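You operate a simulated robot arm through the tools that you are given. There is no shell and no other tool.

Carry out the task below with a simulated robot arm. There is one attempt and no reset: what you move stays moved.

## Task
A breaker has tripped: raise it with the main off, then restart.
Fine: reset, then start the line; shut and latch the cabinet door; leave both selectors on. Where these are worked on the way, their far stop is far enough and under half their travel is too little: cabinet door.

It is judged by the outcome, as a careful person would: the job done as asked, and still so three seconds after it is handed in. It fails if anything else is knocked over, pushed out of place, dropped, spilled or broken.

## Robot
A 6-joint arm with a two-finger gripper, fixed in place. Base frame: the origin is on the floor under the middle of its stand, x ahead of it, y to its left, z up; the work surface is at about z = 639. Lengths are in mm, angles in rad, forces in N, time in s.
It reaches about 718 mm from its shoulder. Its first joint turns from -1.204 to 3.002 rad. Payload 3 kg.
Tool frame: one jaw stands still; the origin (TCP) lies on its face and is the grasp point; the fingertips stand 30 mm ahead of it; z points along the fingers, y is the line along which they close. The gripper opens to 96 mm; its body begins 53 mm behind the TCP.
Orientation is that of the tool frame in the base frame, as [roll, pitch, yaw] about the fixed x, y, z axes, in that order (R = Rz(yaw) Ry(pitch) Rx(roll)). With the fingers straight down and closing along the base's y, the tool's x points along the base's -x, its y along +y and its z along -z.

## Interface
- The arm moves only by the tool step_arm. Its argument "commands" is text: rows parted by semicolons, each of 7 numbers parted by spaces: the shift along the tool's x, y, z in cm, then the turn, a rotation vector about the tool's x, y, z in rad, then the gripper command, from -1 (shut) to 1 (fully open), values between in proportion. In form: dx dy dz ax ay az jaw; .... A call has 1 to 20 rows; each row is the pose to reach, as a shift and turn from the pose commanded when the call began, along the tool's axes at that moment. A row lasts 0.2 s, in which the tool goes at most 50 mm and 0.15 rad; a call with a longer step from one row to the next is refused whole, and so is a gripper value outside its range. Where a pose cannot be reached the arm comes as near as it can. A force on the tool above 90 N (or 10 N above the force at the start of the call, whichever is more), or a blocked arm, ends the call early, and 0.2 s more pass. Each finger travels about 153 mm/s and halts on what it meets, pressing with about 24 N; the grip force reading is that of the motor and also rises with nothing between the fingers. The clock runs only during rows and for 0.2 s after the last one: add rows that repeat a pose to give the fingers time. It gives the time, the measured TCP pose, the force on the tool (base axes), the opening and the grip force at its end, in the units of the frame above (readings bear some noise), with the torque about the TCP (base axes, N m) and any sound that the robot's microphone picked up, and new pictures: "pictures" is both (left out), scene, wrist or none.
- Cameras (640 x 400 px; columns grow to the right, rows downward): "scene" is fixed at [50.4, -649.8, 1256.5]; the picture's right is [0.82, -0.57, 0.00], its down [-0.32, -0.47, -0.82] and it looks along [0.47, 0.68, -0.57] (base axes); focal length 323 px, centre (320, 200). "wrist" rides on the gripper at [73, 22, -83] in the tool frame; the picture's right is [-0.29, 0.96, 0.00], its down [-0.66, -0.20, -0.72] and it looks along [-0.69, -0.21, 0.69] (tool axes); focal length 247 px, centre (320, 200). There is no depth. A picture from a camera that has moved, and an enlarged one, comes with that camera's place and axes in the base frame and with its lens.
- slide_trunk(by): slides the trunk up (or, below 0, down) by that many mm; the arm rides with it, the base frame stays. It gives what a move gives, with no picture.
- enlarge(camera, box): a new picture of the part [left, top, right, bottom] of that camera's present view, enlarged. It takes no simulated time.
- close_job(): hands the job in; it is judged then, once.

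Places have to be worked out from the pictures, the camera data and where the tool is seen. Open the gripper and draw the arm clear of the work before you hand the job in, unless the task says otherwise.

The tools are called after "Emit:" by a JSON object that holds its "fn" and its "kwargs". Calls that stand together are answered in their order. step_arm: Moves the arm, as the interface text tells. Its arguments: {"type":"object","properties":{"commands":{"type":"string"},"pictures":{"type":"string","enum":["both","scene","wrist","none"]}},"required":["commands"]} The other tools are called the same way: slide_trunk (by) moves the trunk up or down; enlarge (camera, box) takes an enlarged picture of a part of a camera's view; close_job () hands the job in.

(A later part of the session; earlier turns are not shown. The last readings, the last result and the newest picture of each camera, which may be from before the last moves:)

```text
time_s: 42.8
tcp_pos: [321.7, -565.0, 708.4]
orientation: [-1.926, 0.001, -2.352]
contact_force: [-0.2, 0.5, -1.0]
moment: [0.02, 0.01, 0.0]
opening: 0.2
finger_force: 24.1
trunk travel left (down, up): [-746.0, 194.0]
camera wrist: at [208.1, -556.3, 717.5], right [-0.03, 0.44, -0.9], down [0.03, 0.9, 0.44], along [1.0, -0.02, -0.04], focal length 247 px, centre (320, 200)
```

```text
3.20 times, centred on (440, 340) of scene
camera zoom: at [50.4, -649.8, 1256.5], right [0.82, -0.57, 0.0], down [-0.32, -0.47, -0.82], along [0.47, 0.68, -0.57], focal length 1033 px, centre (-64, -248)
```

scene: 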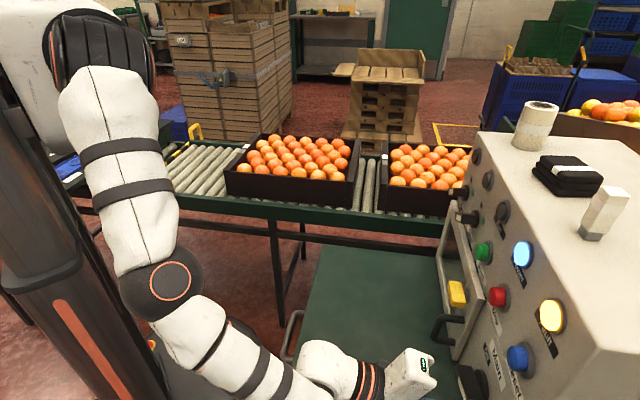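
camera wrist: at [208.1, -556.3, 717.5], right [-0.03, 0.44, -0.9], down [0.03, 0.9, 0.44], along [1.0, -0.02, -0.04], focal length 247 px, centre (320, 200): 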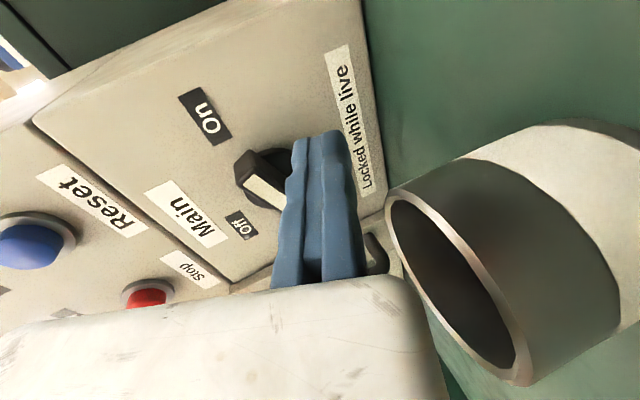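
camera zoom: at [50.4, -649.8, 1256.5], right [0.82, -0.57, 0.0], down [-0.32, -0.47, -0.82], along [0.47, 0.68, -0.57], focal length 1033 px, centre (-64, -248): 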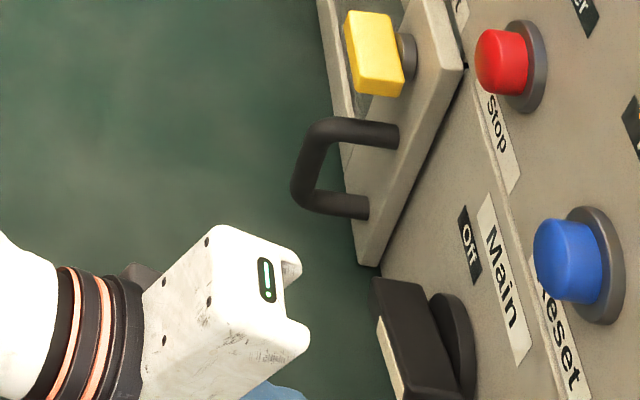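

Clear to go in. I insert to n≈648 under the pointer and begin the upward arc around the hub.

Emit:
{"fn": "step_arm", "kwargs": {"commands": "0 -0.36 1.0 0 0 0 -1; 0 -0.72 1.97 0 0 0 -1; -0.6 -1.85 1.56 0 0 0 -1; -0.3 -2.79 1.22 0 0 0 -1; -0.2 -3.45 0.98 0 0 0 -1; -0.2 -3.45 0.98 0 0 0 -1", "pictures": "both"}}

```text
time_s: 44.2
tcp_pos: [335.1, -577.0, 739.7]
orientation: [-1.922, 0.001, -2.353]
contact_force: [0.0, -0.5, -0.7]
moment: [0.0, 0.0, 0.03]
opening: 0.0
finger_force: 24.3
trunk travel left (down, up): [-746.0, 194.0]
camera wrist: at [222.9, -569.1, 748.0], right [-0.03, 0.44, -0.9], down [0.03, 0.9, 0.44], along [1.0, -0.02, -0.04], focal length 247 px, centre (320, 200)
```

scene: 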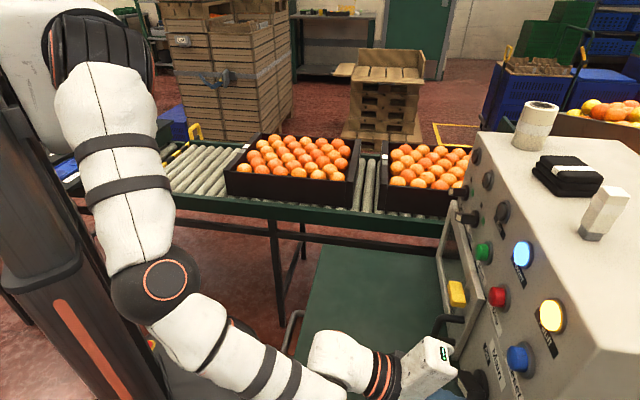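
wrist: 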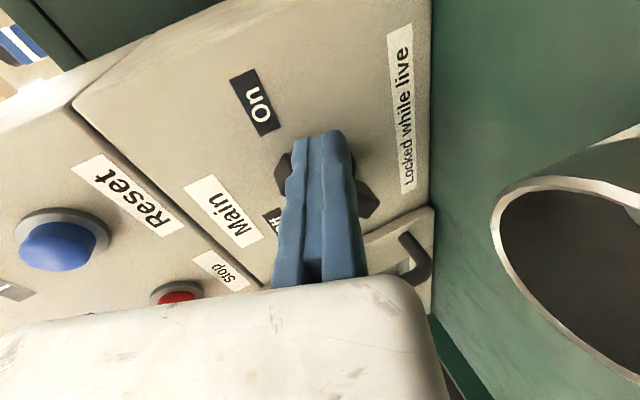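

The bar seems to have turned partly. I enlarge to check.

Emit:
{"fn": "enlarge", "kwargs": {"camera": "wrist", "box": [220, 80, 440, 260]}}

Emit:
{"fn": "enlarge", "kwargs": {"camera": "scene", "box": [380, 280, 560, 400]}}

```text
2.22 times, centred on (330, 170) of wrist
camera zoom: at [222.9, -569.1, 748.0], right [-0.03, 0.44, -0.9], down [0.03, 0.9, 0.44], along [1.0, -0.02, -0.04], focal length 549 px, centre (298, 267)
```

zoom: 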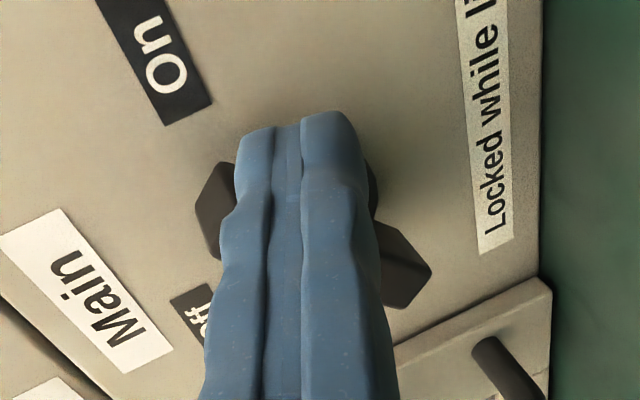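

```text
3.33 times, centred on (470, 340) of scene
camera zoom: at [50.4, -649.8, 1256.5], right [0.82, -0.57, 0.0], down [-0.32, -0.47, -0.82], along [0.47, 0.68, -0.57], focal length 1076 px, centre (-180, -267)
```

zoom: 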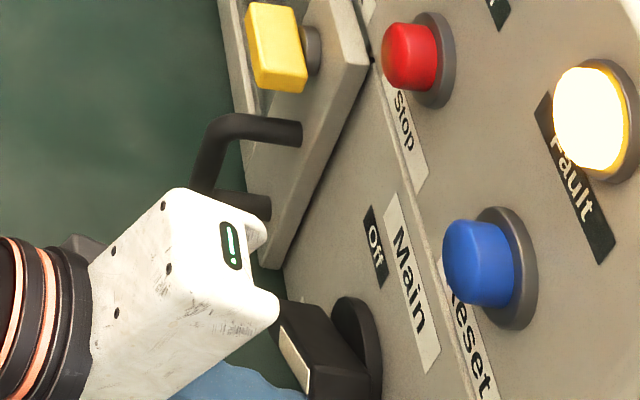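

No force yet and the bar looks barely moved, so contact is just starting. I continue the arc over the top toward "Off".

Emit:
{"fn": "step_arm", "kwargs": {"commands": "-0.25 -0.5 0 0 0 0 -1; -0.5 -1.04 -0.06 0 0 0 -1; -1.1 -1.79 -0.34 0 0 0 -1; -1.8 -2.36 -0.54 0 0 0 -1; -2.4 -2.92 -0.74 0 0 0 -1; -2.9 -3.3 -0.88 0 0 0 -1; -2.9 -3.3 -0.88 0 0 0 -1", "pictures": "both"}}

```text
time_s: 45.8
tcp_pos: [348.9, -566.8, 767.3]
orientation: [-1.933, 0.004, -2.363]
contact_force: [-37.7, -32.4, -18.1]
moment: [-0.43, 0.58, -0.83]
opening: 6.0
finger_force: 32.9
trunk travel left (down, up): [-746.0, 194.0]
camera wrist: at [236.4, -558.1, 774.8], right [-0.03, 0.45, -0.89], down [0.04, 0.89, 0.45], along [1.0, -0.03, -0.04], focal length 247 px, centre (320, 200)
```

scene: 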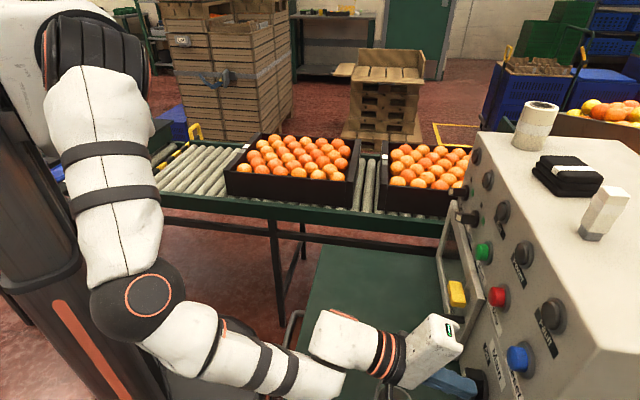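
wrist: 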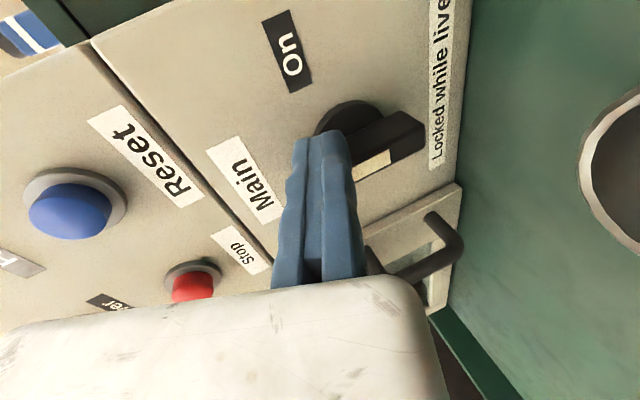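

Power and Fault lamps went dark: Main is off, with about 50 N at its stop. I back off to the right and withdraw.

Emit:
{"fn": "step_arm", "kwargs": {"commands": "0.8 0 0 0 0 0 -1; 0.8 0 -1.5 0 0 0 -1; 0.8 0 -3.5 0 0 0 -1; 0.8 0 -6 0 0 0 -1; 0.8 -1 -8 0 0 0 -1", "pictures": "both"}}

```text
time_s: 47.0
tcp_pos: [300.9, -511.6, 812.4]
orientation: [-1.923, 0.001, -2.353]
contact_force: [-0.3, -0.8, 0.4]
moment: [0.02, 0.01, -0.03]
opening: 0.0
finger_force: 33.7
trunk travel left (down, up): [-746.0, 194.0]
camera wrist: at [188.2, -504.0, 820.2], right [-0.03, 0.44, -0.9], down [0.03, 0.9, 0.44], along [1.0, -0.02, -0.04], focal length 247 px, centre (320, 200)
```

scene: 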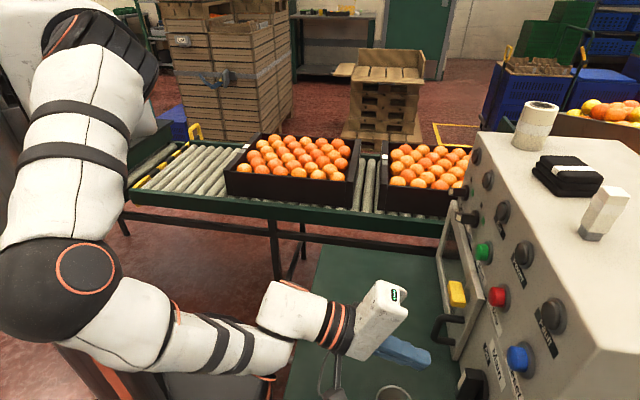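
wrist: 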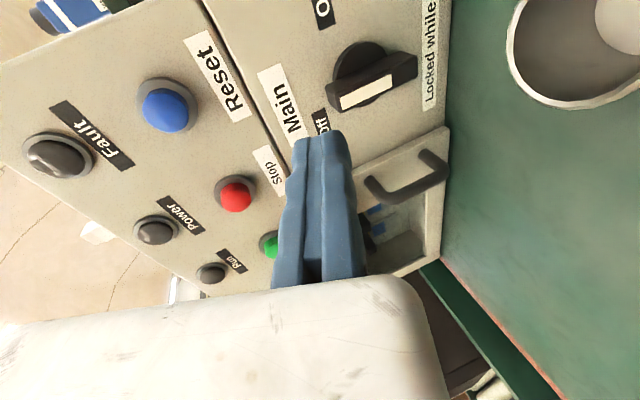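

Main points at "Off" and all lamps are dark. Next the yellow latch: its bar is centred about (u=9, z=792), horizontal, ±30 mm. I level the tool and move in front of it with the jaws opened about 50 mm (fixed jaw below).

Emit:
{"fn": "step_arm", "kwargs": {"commands": "-2.35 0.28 0.55 0.058 0 0 -1; -4.7 0.56 1.1 0.116 0 0 -0.5; -7.05 0.83 1.66 0.175 0 0 0.04; -9.4 1.11 2.21 0.233 0 0 0.04; -11.75 1.39 2.77 0.291 0 0 0.04; -14.1 1.67 3.32 0.349 0 0 0.04; -14.1 1.67 3.32 0.349 0 0 0.04", "pictures": "both"}}

```text
time_s: 48.6
tcp_pos: [419.6, -431.5, 782.7]
orientation: [-1.574, 0.002, -2.354]
contact_force: [-0.9, -0.3, -0.2]
moment: [-0.01, -0.01, 0.0]
opening: 50.1
finger_force: 0.1
trunk travel left (down, up): [-746.0, 194.0]
camera wrist: at [308.9, -424.3, 760.8], right [0.21, 0.21, -0.96], down [-0.05, 0.98, 0.21], along [0.98, 0.0, 0.21], focal length 247 px, centre (320, 200)
```

scene: 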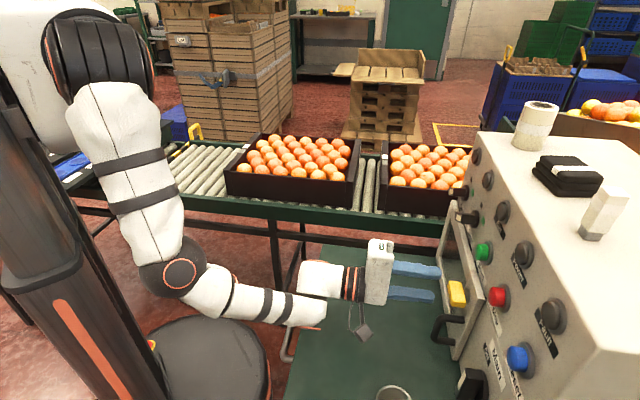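
wrist: 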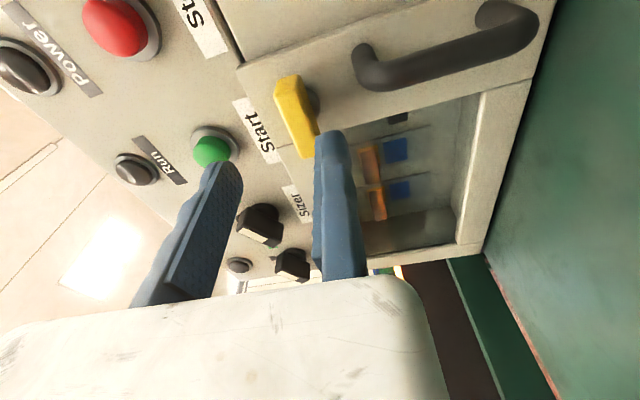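

Now level in front of the latch at n=602. I zoom on the latch and handle to measure them.

Emit:
{"fn": "enlarge", "kwargs": {"camera": "wrist", "box": [230, 50, 390, 180]}}

Emit:
{"fn": "enlarge", "kwargs": {"camera": "scene", "box": [370, 220, 530, 380]}}

Emit:
{"fn": "enlarge", "kwargs": {"camera": "wrist", "box": [320, 0, 560, 260]}}

```text
3.08 times, centred on (310, 115) of wrist
camera zoom: at [308.9, -424.3, 760.8], right [0.21, 0.21, -0.96], down [-0.05, 0.98, 0.21], along [0.98, 0.0, 0.21], focal length 760 px, centre (351, 462)
```

zoom: 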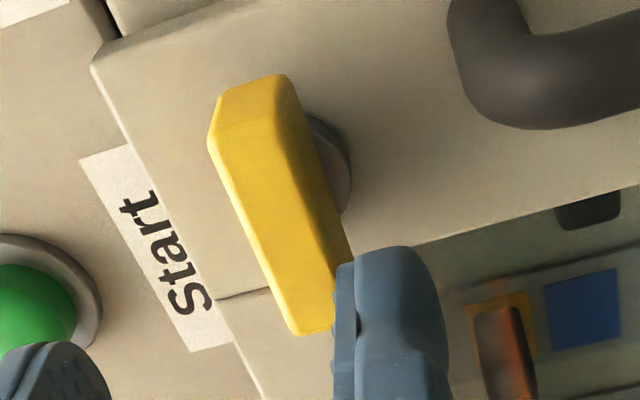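

```text
2.50 times, centred on (450, 300) of scene
camera zoom: at [50.4, -649.8, 1256.5], right [0.82, -0.57, 0.0], down [-0.32, -0.47, -0.82], along [0.47, 0.68, -0.57], focal length 807 px, centre (-5, -50)
```

zoom: 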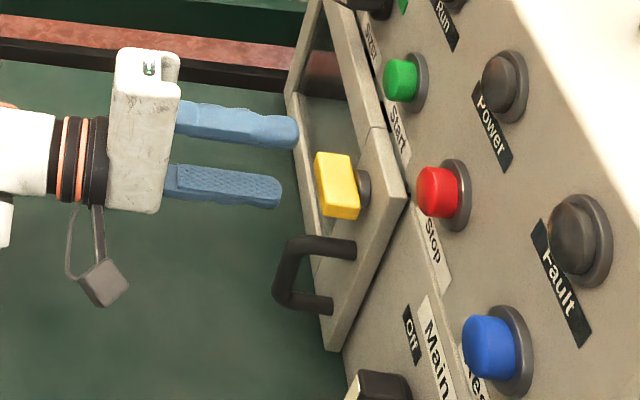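

```text
1.54 times, centred on (440, 130) of wrist
camera zoom: at [308.9, -424.3, 760.8], right [0.21, 0.21, -0.96], down [-0.05, 0.98, 0.21], along [0.98, 0.0, 0.21], focal length 380 px, centre (135, 308)
```

zoom: 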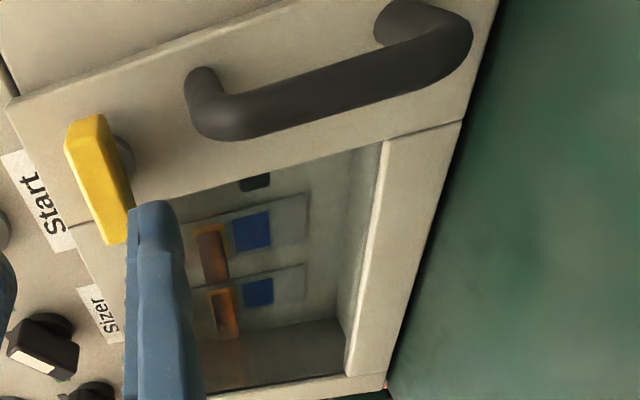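

Latch bar front face spans u≈-12..32, z≈785..802, n≈655. I advance 44 mm so the fixed jaw lies just under the bar, then close gently.

Emit:
{"fn": "step_arm", "kwargs": {"commands": "0.1 0 1.5 0 0 0 0.04; 0.1 0 3.0 0 0 0 0.04; 0.1 0 4.4 0 0 0 0.04; 0.1 0 4.4 0 0 0 -0.3; 0.1 0 4.4 0 0 0 -0.6; 0.1 0 4.4 0 0 0 -0.8; 0.1 0 4.4 0 0 0 -1; 0.1 0 4.4 0 0 0 -1", "pictures": "both"}}

```text
time_s: 50.4
tcp_pos: [451.0, -463.0, 786.4]
orientation: [-1.568, 0.004, -2.352]
contact_force: [3.4, -3.6, 19.5]
moment: [-0.04, 0.0, -1.08]
opening: 16.1
finger_force: 45.1
trunk travel left (down, up): [-746.0, 194.0]
camera wrist: at [339.2, -455.8, 764.7], right [0.21, 0.21, -0.96], down [-0.05, 0.98, 0.2], along [0.98, 0.0, 0.22], focal length 247 px, centre (320, 200)
```

scene: 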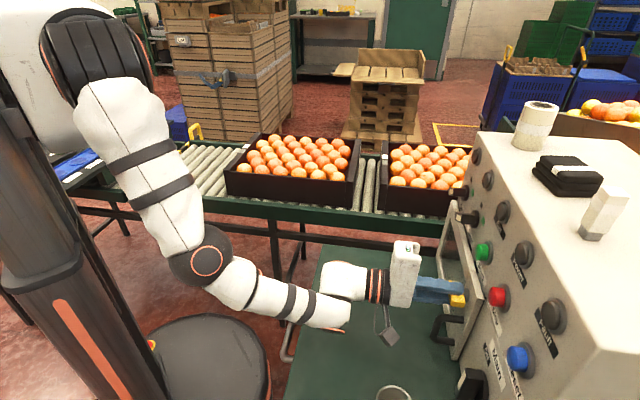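
wrist: 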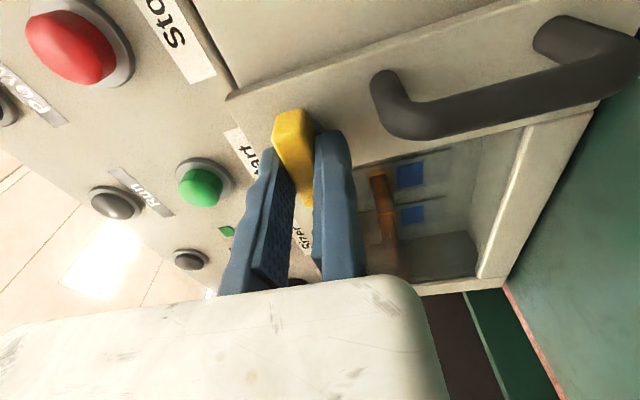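

The bar is pinched (opening 16 mm). I ease the upward load and try turning it clockwise a little to feel which way it goes.

Emit:
{"fn": "step_arm", "kwargs": {"commands": "0 -0.25 0 0 0 0 -1; -0.079 -0.27 0 0 0 0.1 -1; -0.155 -0.3 0 0 0 0.2 -1; -0.23 -0.33 0 0 0 0.3 -1; -0.23 -0.33 0 0 0 0.3 -1", "pictures": "wrist"}}

```text
time_s: 51.6
tcp_pos: [451.1, -460.9, 787.2]
orientation: [-1.573, 0.3, -2.352]
contact_force: [0.7, 5.4, 6.0]
moment: [-0.84, -0.73, 1.08]
opening: 15.7
finger_force: 44.9
trunk travel left (down, up): [-746.0, 194.0]
camera wrist: at [347.2, -446.6, 745.3], right [0.39, 0.4, -0.83], down [-0.11, 0.91, 0.39], along [0.91, -0.06, 0.41], focal length 247 px, centre (320, 200)
```

wrist: 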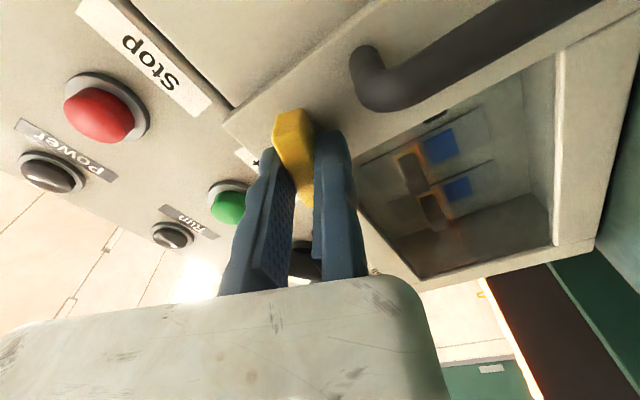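

It turned 0.3 rad with low torque (~1 N·m) and the bar followed. I continue clockwise in stages.

Emit:
{"fn": "step_arm", "kwargs": {"commands": "-0.102 -0.026 0 0 0 0.13 -1; -0.201 -0.065 0 0 0 0.26 -1; -0.293 -0.117 0 0 0 0.39 -1; -0.378 -0.18 0 0 0 0.52 -1; -0.454 -0.254 0 0 0 0.65 -1; -0.454 -0.254 0 0 0 0.65 -1", "pictures": "wrist"}}

```text
time_s: 53.0
tcp_pos: [455.1, -459.0, 791.9]
orientation: [-1.579, 0.95, -2.357]
contact_force: [5.5, 7.2, -0.6]
moment: [-0.94, -0.95, 0.48]
opening: 15.7
finger_force: 45.1
trunk travel left (down, up): [-746.0, 194.0]
camera wrist: at [378.5, -417.1, 718.7], right [0.67, 0.67, -0.32], down [-0.36, 0.66, 0.66], along [0.65, -0.33, 0.68], focal length 247 px, centre (320, 200)
```

wrist: 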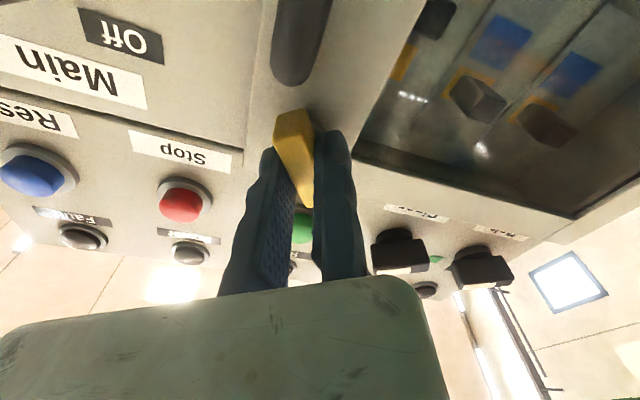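

The latch follows at 0.95 rad. I finish the quarter turn.

Emit:
{"fn": "step_arm", "kwargs": {"commands": "-0.102 -0.026 0 0 0 0.13 -1; -0.201 -0.065 0 0 0 0.26 -1; -0.293 -0.117 0 0 0 0.39 -1; -0.378 -0.18 0 0 0 0.52 -1; -0.437 -0.236 0 0 0 0.62 -1; -0.437 -0.236 0 0 0 0.62 -1", "pictures": "both"}}

```text
time_s: 54.4
tcp_pos: [457.2, -457.2, 794.2]
orientation: [-2.739, 1.562, 2.766]
contact_force: [7.7, 18.1, -11.0]
moment: [-1.26, 0.82, -0.44]
opening: 19.2
finger_force: 45.0
trunk travel left (down, up): [-746.0, 194.0]
camera wrist: at [413.1, -382.1, 721.9], right [0.67, 0.68, 0.29], down [-0.65, 0.36, 0.67], along [0.35, -0.64, 0.69], focal length 247 px, centre (320, 200)
```

scene: 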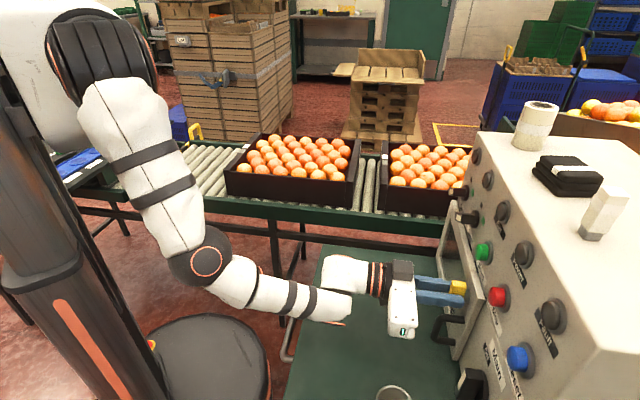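
wrist: 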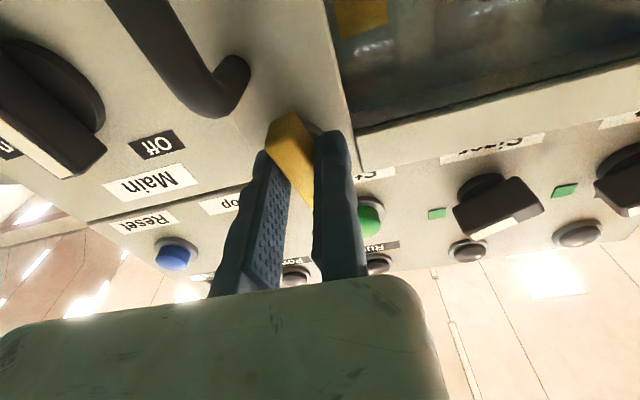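

The jaw opening grew at the end, so the latch reached its vertical stop. I open the jaws and back straight off.

Emit:
{"fn": "step_arm", "kwargs": {"commands": "0 0 0 0 0 0 -0.4; 0 0 0 0 0 0 -0.2; 0 0.1 0 0 0 0 -0.2; 0 0.1 -2 0 0 0 -0.2; 0 0.1 -4 0 0 0 -0.2; 0 0.1 -6.5 0 0 0 -0.2; 0 0.1 -9 0 0 0 -0.2", "pictures": "both"}}

```text
time_s: 56.0
tcp_pos: [381.9, -401.8, 794.6]
orientation: [2.275, 1.567, 1.484]
contact_force: [-0.6, -0.1, 0.2]
moment: [0.01, 0.02, 0.05]
opening: 38.5
finger_force: 0.0
trunk travel left (down, up): [-746.0, 194.0]
camera wrist: at [338.7, -326.1, 723.0], right [0.68, 0.67, 0.3], down [-0.65, 0.37, 0.66], along [0.33, -0.64, 0.69], focal length 247 px, centre (320, 200)
```

scene: 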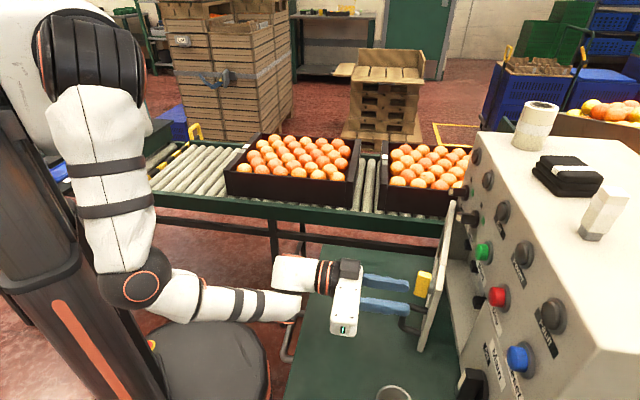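
wrist: 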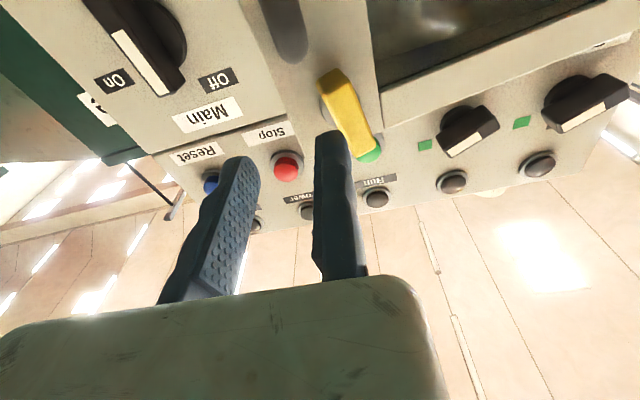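

The door came along and is now ajar. I zoom in to see how far and where its free edge is.

Emit:
{"fn": "enlarge", "kwargs": {"camera": "scene", "box": [340, 180, 540, 400]}}

Emit:
{"fn": "enlarge", "kwargs": {"camera": "wrist", "box": [60, 0, 640, 220]}}

```text
1.82 times, centred on (440, 290) of scene
camera zoom: at [50.4, -649.8, 1256.5], right [0.82, -0.57, 0.0], down [-0.32, -0.47, -0.82], along [0.47, 0.68, -0.57], focal length 587 px, centre (102, 36)
```

zoom: 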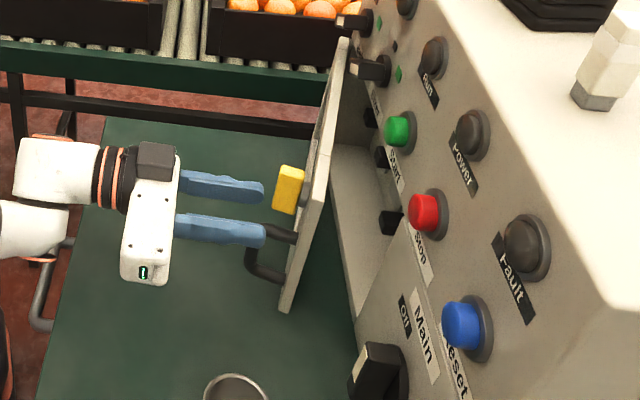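

```text
1.10 times, centred on (350, 110) of wrist
camera zoom: at [338.7, -326.1, 723.0], right [0.68, 0.67, 0.3], down [-0.65, 0.37, 0.66], along [0.33, -0.64, 0.69], focal length 272 px, centre (287, 299)
```

zoom: 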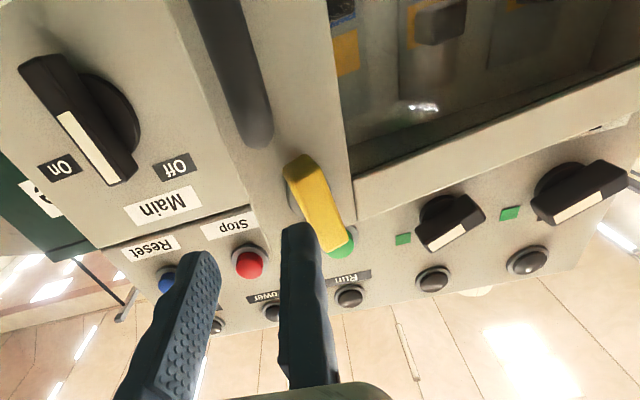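

Door is open about 12°, handle grip now near (n≈584, u≈16, z≈722). I pitch the tool 30° down and line up in front of the handle with jaws open 45 mm.

Emit:
{"fn": "step_arm", "kwargs": {"commands": "0.95 0.1 -0.8 0 0.13 0 -0.06; 1.9 0.2 -1.4 0 0.26 0 -0.06; 2.85 0.3 -1.4 0 0.39 0 -0.06; 3.8 0.4 -1.4 0 0.5236 0 -0.06; 3.8 0.4 -1.4 0 0.5236 0 -0.06", "pictures": "both"}}

```text
time_s: 57.2
tcp_pos: [383.8, -382.5, 756.9]
orientation: [3.14, 1.043, 2.357]
contact_force: [-0.4, 0.0, -0.2]
moment: [0.01, -0.01, 0.01]
opening: 45.1
finger_force: 0.0
trunk travel left (down, up): [-746.0, 194.0]
camera wrist: at [322.9, -289.5, 736.5], right [0.78, 0.57, 0.25], down [-0.35, 0.06, 0.93], along [0.52, -0.82, 0.25], focal length 247 px, centre (320, 200)
```

scene: 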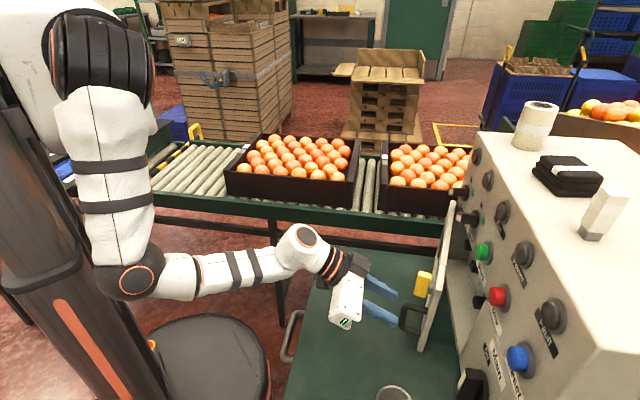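
wrist: 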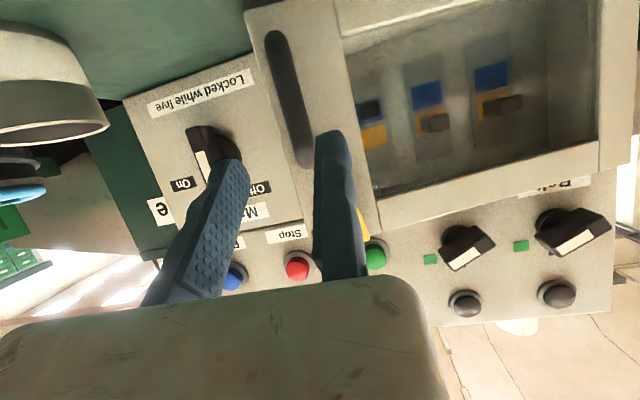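

The handle bar sits at about (n=584, u=13, z 680–750). I advance so it lies between the pads and close.

Emit:
{"fn": "step_arm", "kwargs": {"commands": "0.45 -0.17 2.1 0 0 0 -0.06; 0.91 -0.35 4.22 0 0 0 -0.06; 0.91 -0.35 4.22 0 0 0 -0.4; 0.91 -0.35 4.22 0 0 0 -0.7; 0.91 -0.35 4.22 0 0 0 -1; 0.91 -0.35 4.22 0 0 0 -1", "pictures": "both"}}

```text
time_s: 58.6
tcp_pos: [403.4, -407.9, 726.5]
orientation: [3.139, 1.044, 2.356]
contact_force: [-9.0, -3.4, -2.0]
moment: [0.11, -0.28, -0.15]
opening: 13.3
finger_force: 45.3
trunk travel left (down, up): [-746.0, 194.0]
camera wrist: at [341.6, -315.1, 707.0], right [0.78, 0.57, 0.25], down [-0.35, 0.06, 0.93], along [0.52, -0.82, 0.25], focal length 247 px, centre (320, 200)
```

scene: 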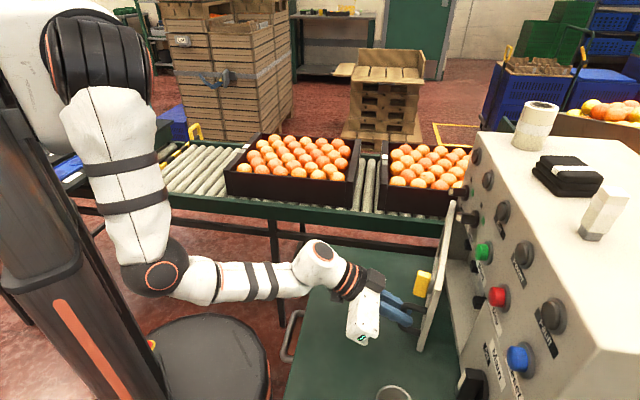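
wrist: 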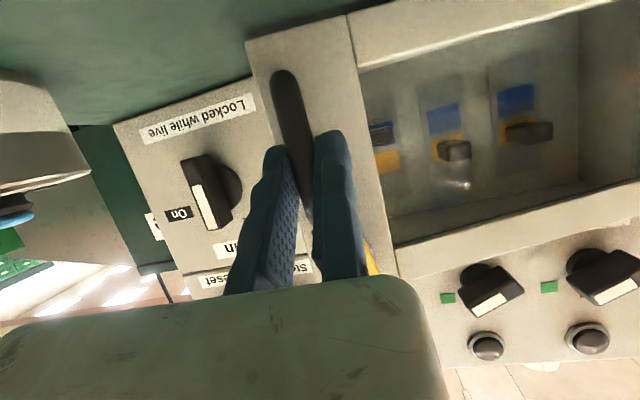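

The handle is pinched (13 mm). I pull it along the arc about the hinge (u≈-242), keeping the tool's direction.

Emit:
{"fn": "step_arm", "kwargs": {"commands": "0.77 0.7 -1.3 0 0 0 -1; 1.54 1.53 -2.67 0 0 0 -1; 2.15 2.3 -3.72 0 0 0 -1; 2.74 3.09 -4.75 0 0 0 -1; 3.3 3.97 -5.72 0 0 0 -1; 3.85 4.89 -6.67 0 0 0 -1; 3.85 4.89 -6.67 0 0 0 -1", "pictures": "both"}}

```text
time_s: 60.2
tcp_pos: [381.2, -319.5, 727.3]
orientation: [3.138, 1.04, 2.354]
contact_force: [-19.8, -0.4, -14.1]
moment: [0.73, -0.24, -0.18]
opening: 13.8
finger_force: 44.9
trunk travel left (down, up): [-746.0, 194.0]
camera wrist: at [320.3, -226.3, 707.6], right [0.78, 0.57, 0.26], down [-0.35, 0.06, 0.93], along [0.52, -0.82, 0.25], focal length 247 px, centre (320, 200)
```

scene: 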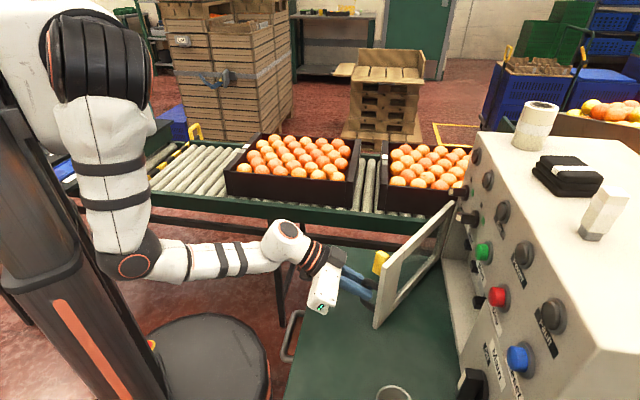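
wrist: 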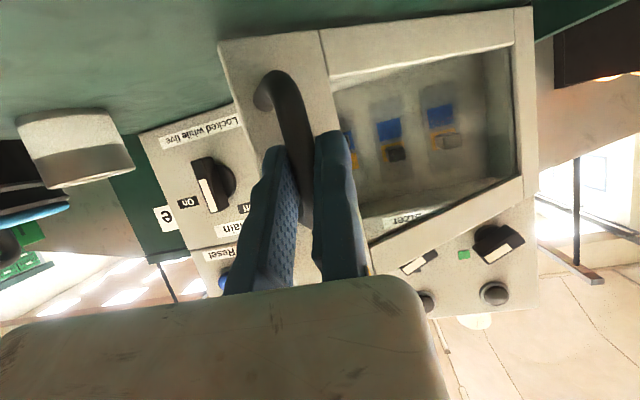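

The door is swinging (about 32°) with light forces pushing slightly outward; I continue the arc with a slightly larger radius.

Emit:
{"fn": "step_arm", "kwargs": {"commands": "0.6 1.1 -1.05 0 0 0 -1; 1.23 2.3 -2.12 0 0 0 -1; 1.75 3.65 -3.05 0 0 0 -1; 2.25 5.05 -3.9 0 0 0 -1; 2.7 6.5 -4.65 0 0 0 -1; 3.1 8.05 -5.37 0 0 0 -1; 3.45 9.6 -5.95 0 0 0 -1; 3.75 11.2 -6.5 0 0 0 -1; 3.75 11.2 -6.5 0 0 0 -1", "pictures": "both"}}

```text
time_s: 62.2
tcp_pos: [399.6, -215.6, 728.0]
orientation: [-2.985, 1.09, 2.512]
contact_force: [-34.7, 10.4, -8.5]
moment: [0.52, -0.87, -0.46]
opening: 16.0
finger_force: 44.8
trunk travel left (down, up): [-746.0, 194.0]
camera wrist: at [336.9, -126.4, 700.2], right [0.77, 0.61, 0.19], down [-0.34, 0.14, 0.93], along [0.54, -0.78, 0.31], focal length 247 px, centre (320, 200)
```

scene: 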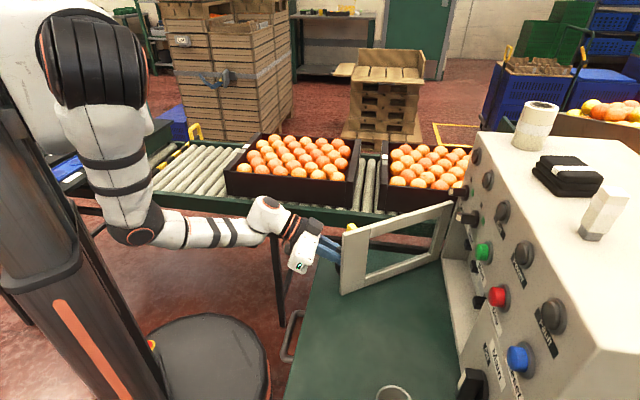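
wrist: 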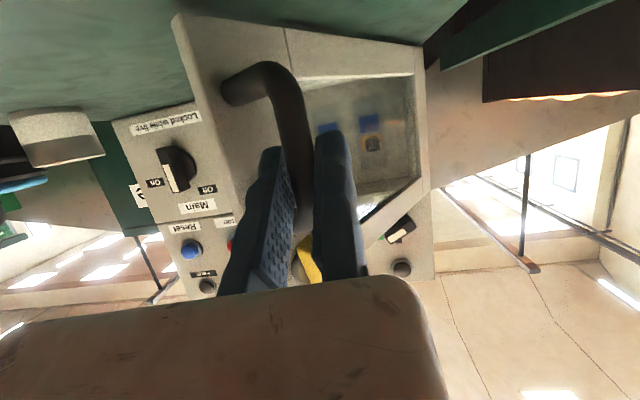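

The arm lags the command here; I hold a moment and reread before going on.

Emit:
{"fn": "step_arm", "kwargs": {"commands": "0 0 0 0 0 0 -1; 0 0 0 0 0 0 -1", "pictures": "none"}}

Emit:
{"fn": "enlarge", "kwargs": {"camera": "scene", "box": [240, 170, 500, 330]}}

Emit:
{"fn": "enlarge", "kwargs": {"camera": "wrist", "box": [200, 40, 420, 300]}}

```text
time_s: 62.8
tcp_pos: [402.3, -216.4, 727.6]
orientation: [-2.995, 1.089, 2.502]
contact_force: [-45.4, 12.9, -22.2]
moment: [0.6, -1.08, -0.6]
opening: 15.9
finger_force: 44.7
trunk travel left (down, up): [-746.0, 194.0]
```

```text
2.46 times, centred on (370, 250) of scene
camera zoom: at [50.4, -649.8, 1256.5], right [0.82, -0.57, 0.0], down [-0.32, -0.47, -0.82], along [0.47, 0.68, -0.57], focal length 794 px, centre (197, 77)
```

zoom: 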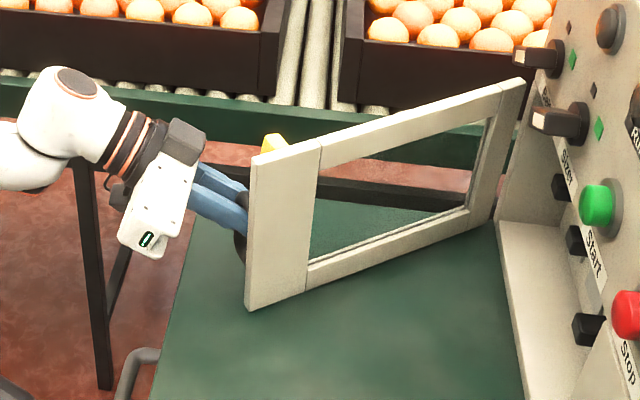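

```text
1.54 times, centred on (310, 170) of wrist
camera zoom: at [337.8, -126.1, 700.6], right [0.77, 0.61, 0.2], down [-0.34, 0.13, 0.93], along [0.54, -0.78, 0.31], focal length 380 px, centre (335, 246)
```

zoom: 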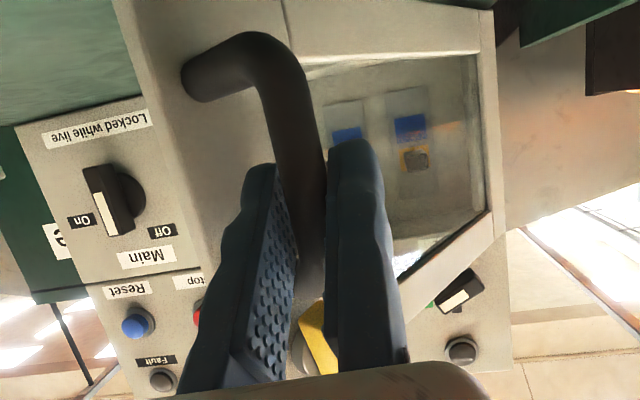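

The vertical latch bar has come between the finger shafts and limits the swing (door at about 56°). I release the handle and draw straight back, then will push the door further from its inner side.

Emit:
{"fn": "step_arm", "kwargs": {"commands": "0 0 0 0 0 0 -0.4; 0 0 0 0 0 0 0.1; 0 0 -1 0 0 0 0.1; 0 0 -2.5 0 0 0 0.1; 0 0 -4.5 0 0 0 0.1; 0 0 -7 0 0 0 0.1; 0 0 -10 0 0 0 0.1", "pictures": "both"}}

```text
time_s: 63.9
tcp_pos: [396.0, -220.9, 740.6]
orientation: [-2.921, 1.119, 2.592]
contact_force: [-4.8, 0.5, -19.7]
moment: [1.26, -0.28, -0.29]
opening: 53.5
finger_force: 0.3
out of reach, approached as far as the arm can: row 5
trunk travel left (down, up): [-746.0, 194.0]
stopped in row 5: the arm was blocked; the commanded pose is now the measured one
camera wrist: at [331.8, -134.8, 708.3], right [0.76, 0.63, 0.17], down [-0.35, 0.17, 0.92], along [0.55, -0.76, 0.35], focal length 247 px, centre (320, 200)
```

scene: 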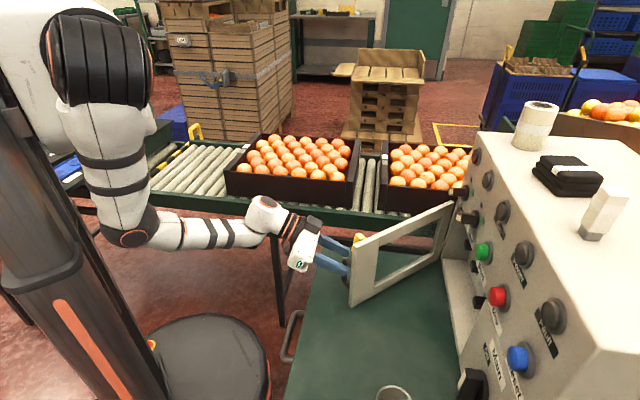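
wrist: 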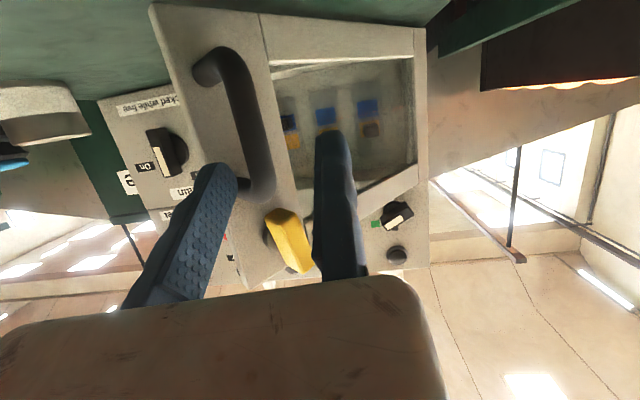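

The arm is at its inner limit, so rather than bending further I lift everything with the trunk: the latch and handle lie between the fingers, so straight up is clear.

Emit:
{"fn": "slide_trunk", "kwargs": {"by": 130}}

Emit:
{"fn": "enlarge", "kwargs": {"camera": "scene", "box": [200, 100, 520, 330]}}

```text
time_s: 65.4
tcp_pos: [399.3, -222.4, 873.1]
orientation: [-2.912, 1.128, 2.6]
contact_force: [0.7, -0.4, -0.1]
moment: [0.0, -0.06, 0.01]
opening: 52.7
finger_force: 0.0
trunk travel left (down, up): [-876.0, 64.0]
```

```text
1.74 times, centred on (360, 215) of scene
camera zoom: at [50.4, -649.8, 1256.5], right [0.82, -0.57, 0.0], down [-0.32, -0.47, -0.82], along [0.47, 0.68, -0.57], focal length 561 px, centre (250, 174)
```

zoom: 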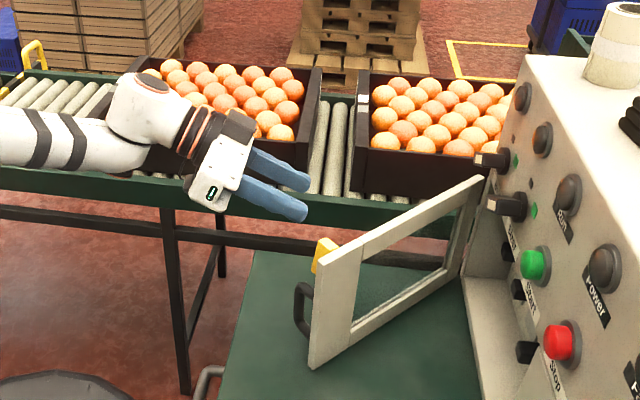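

The tool is free above the door, which rests at about 45°. I shut the jaws and carry the tool to the right of the door's free edge, restoring the 30° pitch.

Emit:
{"fn": "step_arm", "kwargs": {"commands": "-1.81 -0.2 -0.84 0 0 0 -0.5; -1.87 -2.9 -0.1 -0.003 0.02 0.02 -1; -1.92 -5.6 0.65 -0.005 0.037 0.041 -1; -1.98 -8.3 1.4 -0.008 0.055 0.062 -1; -2.03 -11 2.2 -0.0107 0.074 0.082 -1; -2.09 -13.77 2.94 -0.0133 0.0921 0.1029 -1; -2.09 -13.77 2.94 -0.0133 0.0921 0.1029 -1", "pictures": "both"}}

```text
time_s: 67.0
tcp_pos: [328.3, -347.0, 893.7]
orientation: [3.14, 1.046, 2.355]
contact_force: [-0.1, 0.4, 0.6]
moment: [0.01, 0.02, 0.0]
opening: 0.0
finger_force: 24.0
trunk travel left (down, up): [-876.0, 64.0]
camera wrist: at [268.2, -253.0, 872.7], right [0.78, 0.57, 0.25], down [-0.35, 0.06, 0.93], along [0.52, -0.82, 0.25], focal length 247 px, centre (320, 200)
```

scene: 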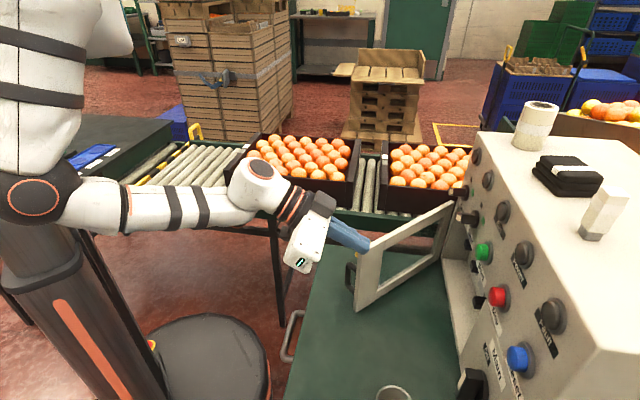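
wrist: 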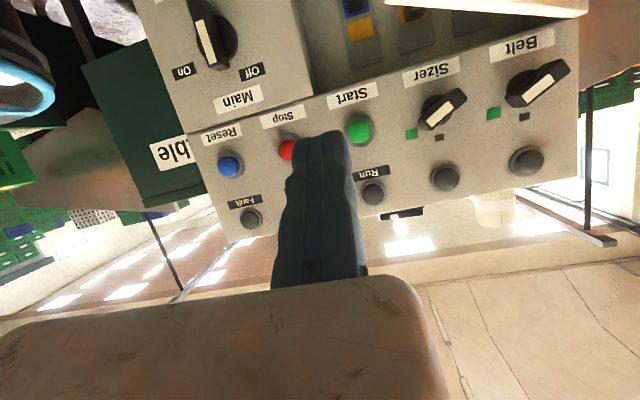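

Orientation is restored at n=478, u=13. I lower the arm 130 mm to the right of the door's edge (free edge near n=503, u=-48).

Emit:
{"fn": "step_arm", "kwargs": {"commands": "2.0 0 1.75 0 0 0 -1; 4.0 0 3.5 0 0 0 -1; 6.0 0 5.3 0 0 0 -1; 8.0 0 7.1 0 0 0 -1; 9.91 0 8.84 0 0 0 -1; 9.91 0 8.84 0 0 0 -1", "pictures": "both"}}

```text
time_s: 68.4
tcp_pos: [350.0, -365.4, 763.8]
orientation: [3.14, 1.047, 2.357]
contact_force: [-0.4, -1.1, 0.2]
moment: [-0.01, -0.02, 0.02]
opening: 0.0
finger_force: 23.8
trunk travel left (down, up): [-876.0, 64.0]
camera wrist: at [289.3, -272.7, 742.9], right [0.78, 0.57, 0.25], down [-0.35, 0.06, 0.93], along [0.52, -0.82, 0.25], focal length 247 px, centre (320, 200)
```

scene: 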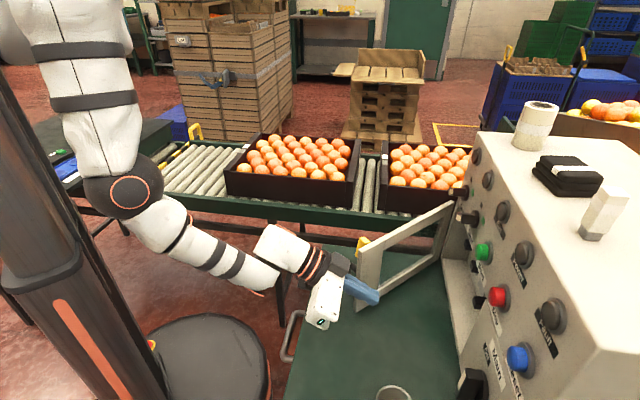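
wrist: 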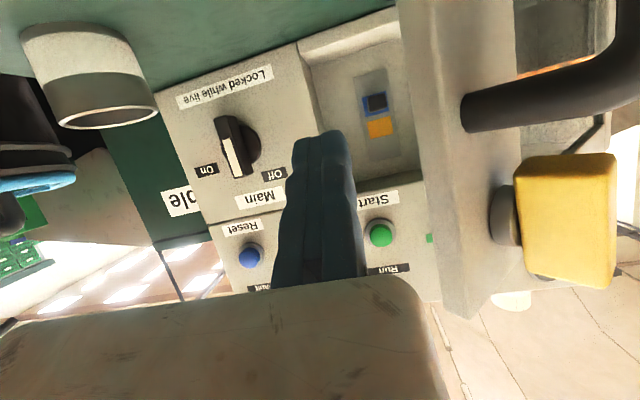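

The tripped breaker (lever in the blue, lower) is visible through the opening. I push the door's free edge to the left with the side of the fingers along its arc.

Emit:
{"fn": "step_arm", "kwargs": {"commands": "0.15 1.8 -0.25 0 0 0 -1; 0.29 3.59 -0.5 0 0 0 -1; 0.9 5.5 -1.5 0 0 0 -1; 1.49 7.39 -2.58 0 0 0 -1; 2.05 9.4 -3.6 0 0 0 -1; 2.64 11.39 -4.57 0 0 0 -1; 3.05 13.5 -5.3 0 0 0 -1; 3.44 15.69 -5.96 0 0 0 -1", "pictures": "both"}}

```text
time_s: 70.2
tcp_pos: [415.8, -202.9, 763.3]
orientation: [-3.141, 1.045, 2.358]
contact_force: [-0.1, 0.1, 0.8]
moment: [0.0, 0.02, 0.01]
opening: 0.2
finger_force: 24.0
trunk travel left (down, up): [-876.0, 64.0]
camera wrist: at [354.1, -110.1, 741.6], right [0.78, 0.57, 0.25], down [-0.35, 0.07, 0.93], along [0.52, -0.82, 0.25], focal length 247 px, centre (320, 200)
```

scene: 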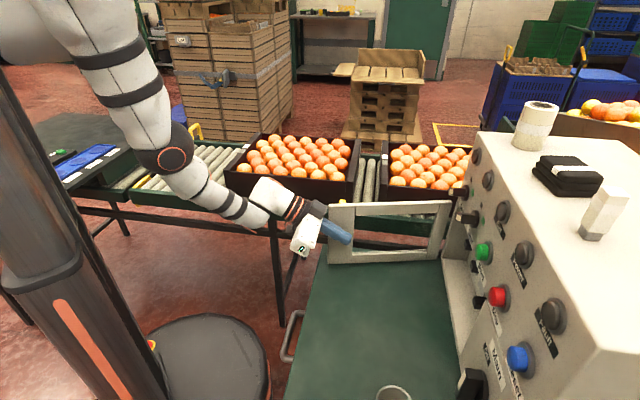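
wrist: 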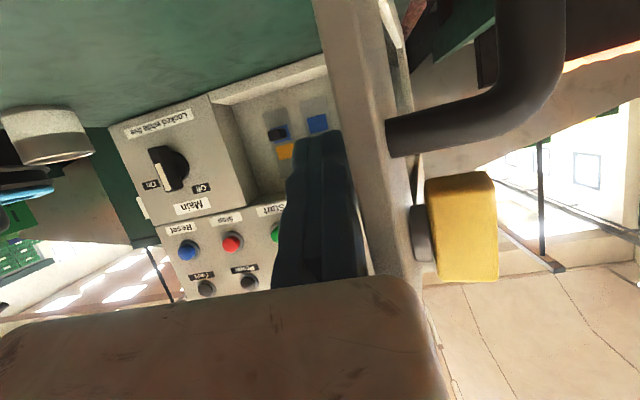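

The door is at about 75° and moves freely. I keep pushing toward its stop.

Emit:
{"fn": "step_arm", "kwargs": {"commands": "0.21 2.0 -0.37 0 0 0 -1; 0.42 4.15 -0.74 0 0 0 -1; 0.42 6.4 -0.74 0 0 0 -1; 0.42 8.75 -0.74 0 0 0 -1; 0.42 8.75 -0.74 0 0 0 -1", "pictures": "both"}}

```text
time_s: 71.4
tcp_pos: [461.8, -140.5, 776.0]
orientation: [3.139, 1.045, 2.357]
contact_force: [0.0, -0.6, -0.1]
moment: [-0.02, 0.01, 0.01]
opening: 0.0
finger_force: 23.4
out of reach, approached as far as the arm can: row 3, 4, 5
trunk travel left (down, up): [-876.0, 64.0]
camera wrist: at [400.2, -48.3, 755.1], right [0.78, 0.57, 0.25], down [-0.35, 0.06, 0.93], along [0.52, -0.82, 0.25], focal length 247 px, centre (320, 200)
```

scene: 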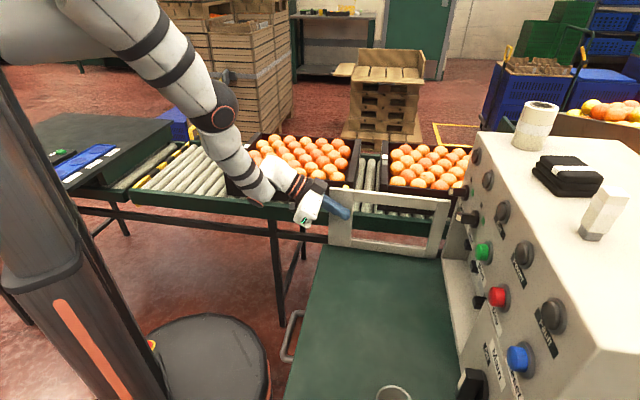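
wrist: 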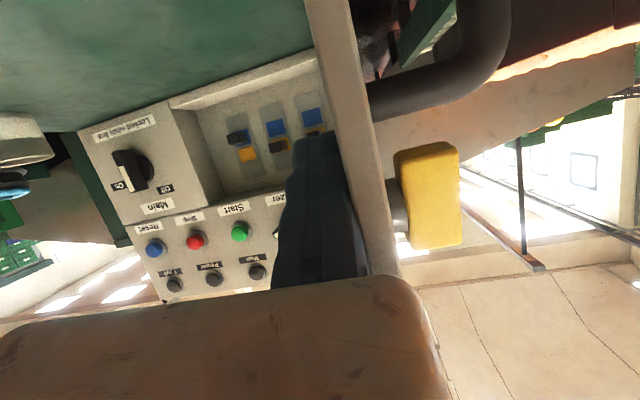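

The door is near 90°. I zoom in to measure its angle.

Emit:
{"fn": "enlarge", "kwargs": {"camera": "scene", "box": [280, 150, 520, 300]}}

```text
2.67 times, centred on (400, 225) of scene
camera zoom: at [50.4, -649.8, 1256.5], right [0.82, -0.57, 0.0], down [-0.32, -0.47, -0.82], along [0.47, 0.68, -0.57], focal length 861 px, centre (107, 133)
```

zoom: 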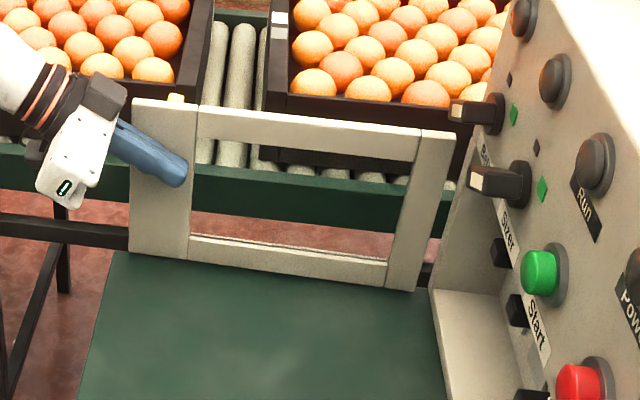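

Door stands at 90°, hinge line at u≈-232, n≈681. Now I look at the breakers from here.

Emit:
{"fn": "enlarge", "kwargs": {"camera": "wrist", "box": [190, 80, 350, 200]}}

```text
3.33 times, centred on (270, 140) of wrist
camera zoom: at [400.2, -48.3, 755.1], right [0.78, 0.57, 0.25], down [-0.35, 0.06, 0.93], along [0.52, -0.82, 0.25], focal length 823 px, centre (487, 400)
```

zoom: 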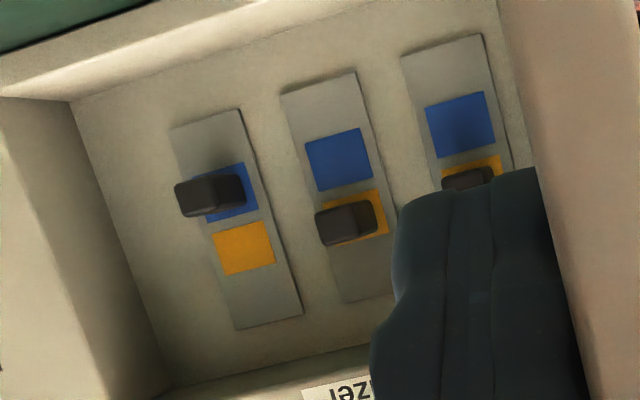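

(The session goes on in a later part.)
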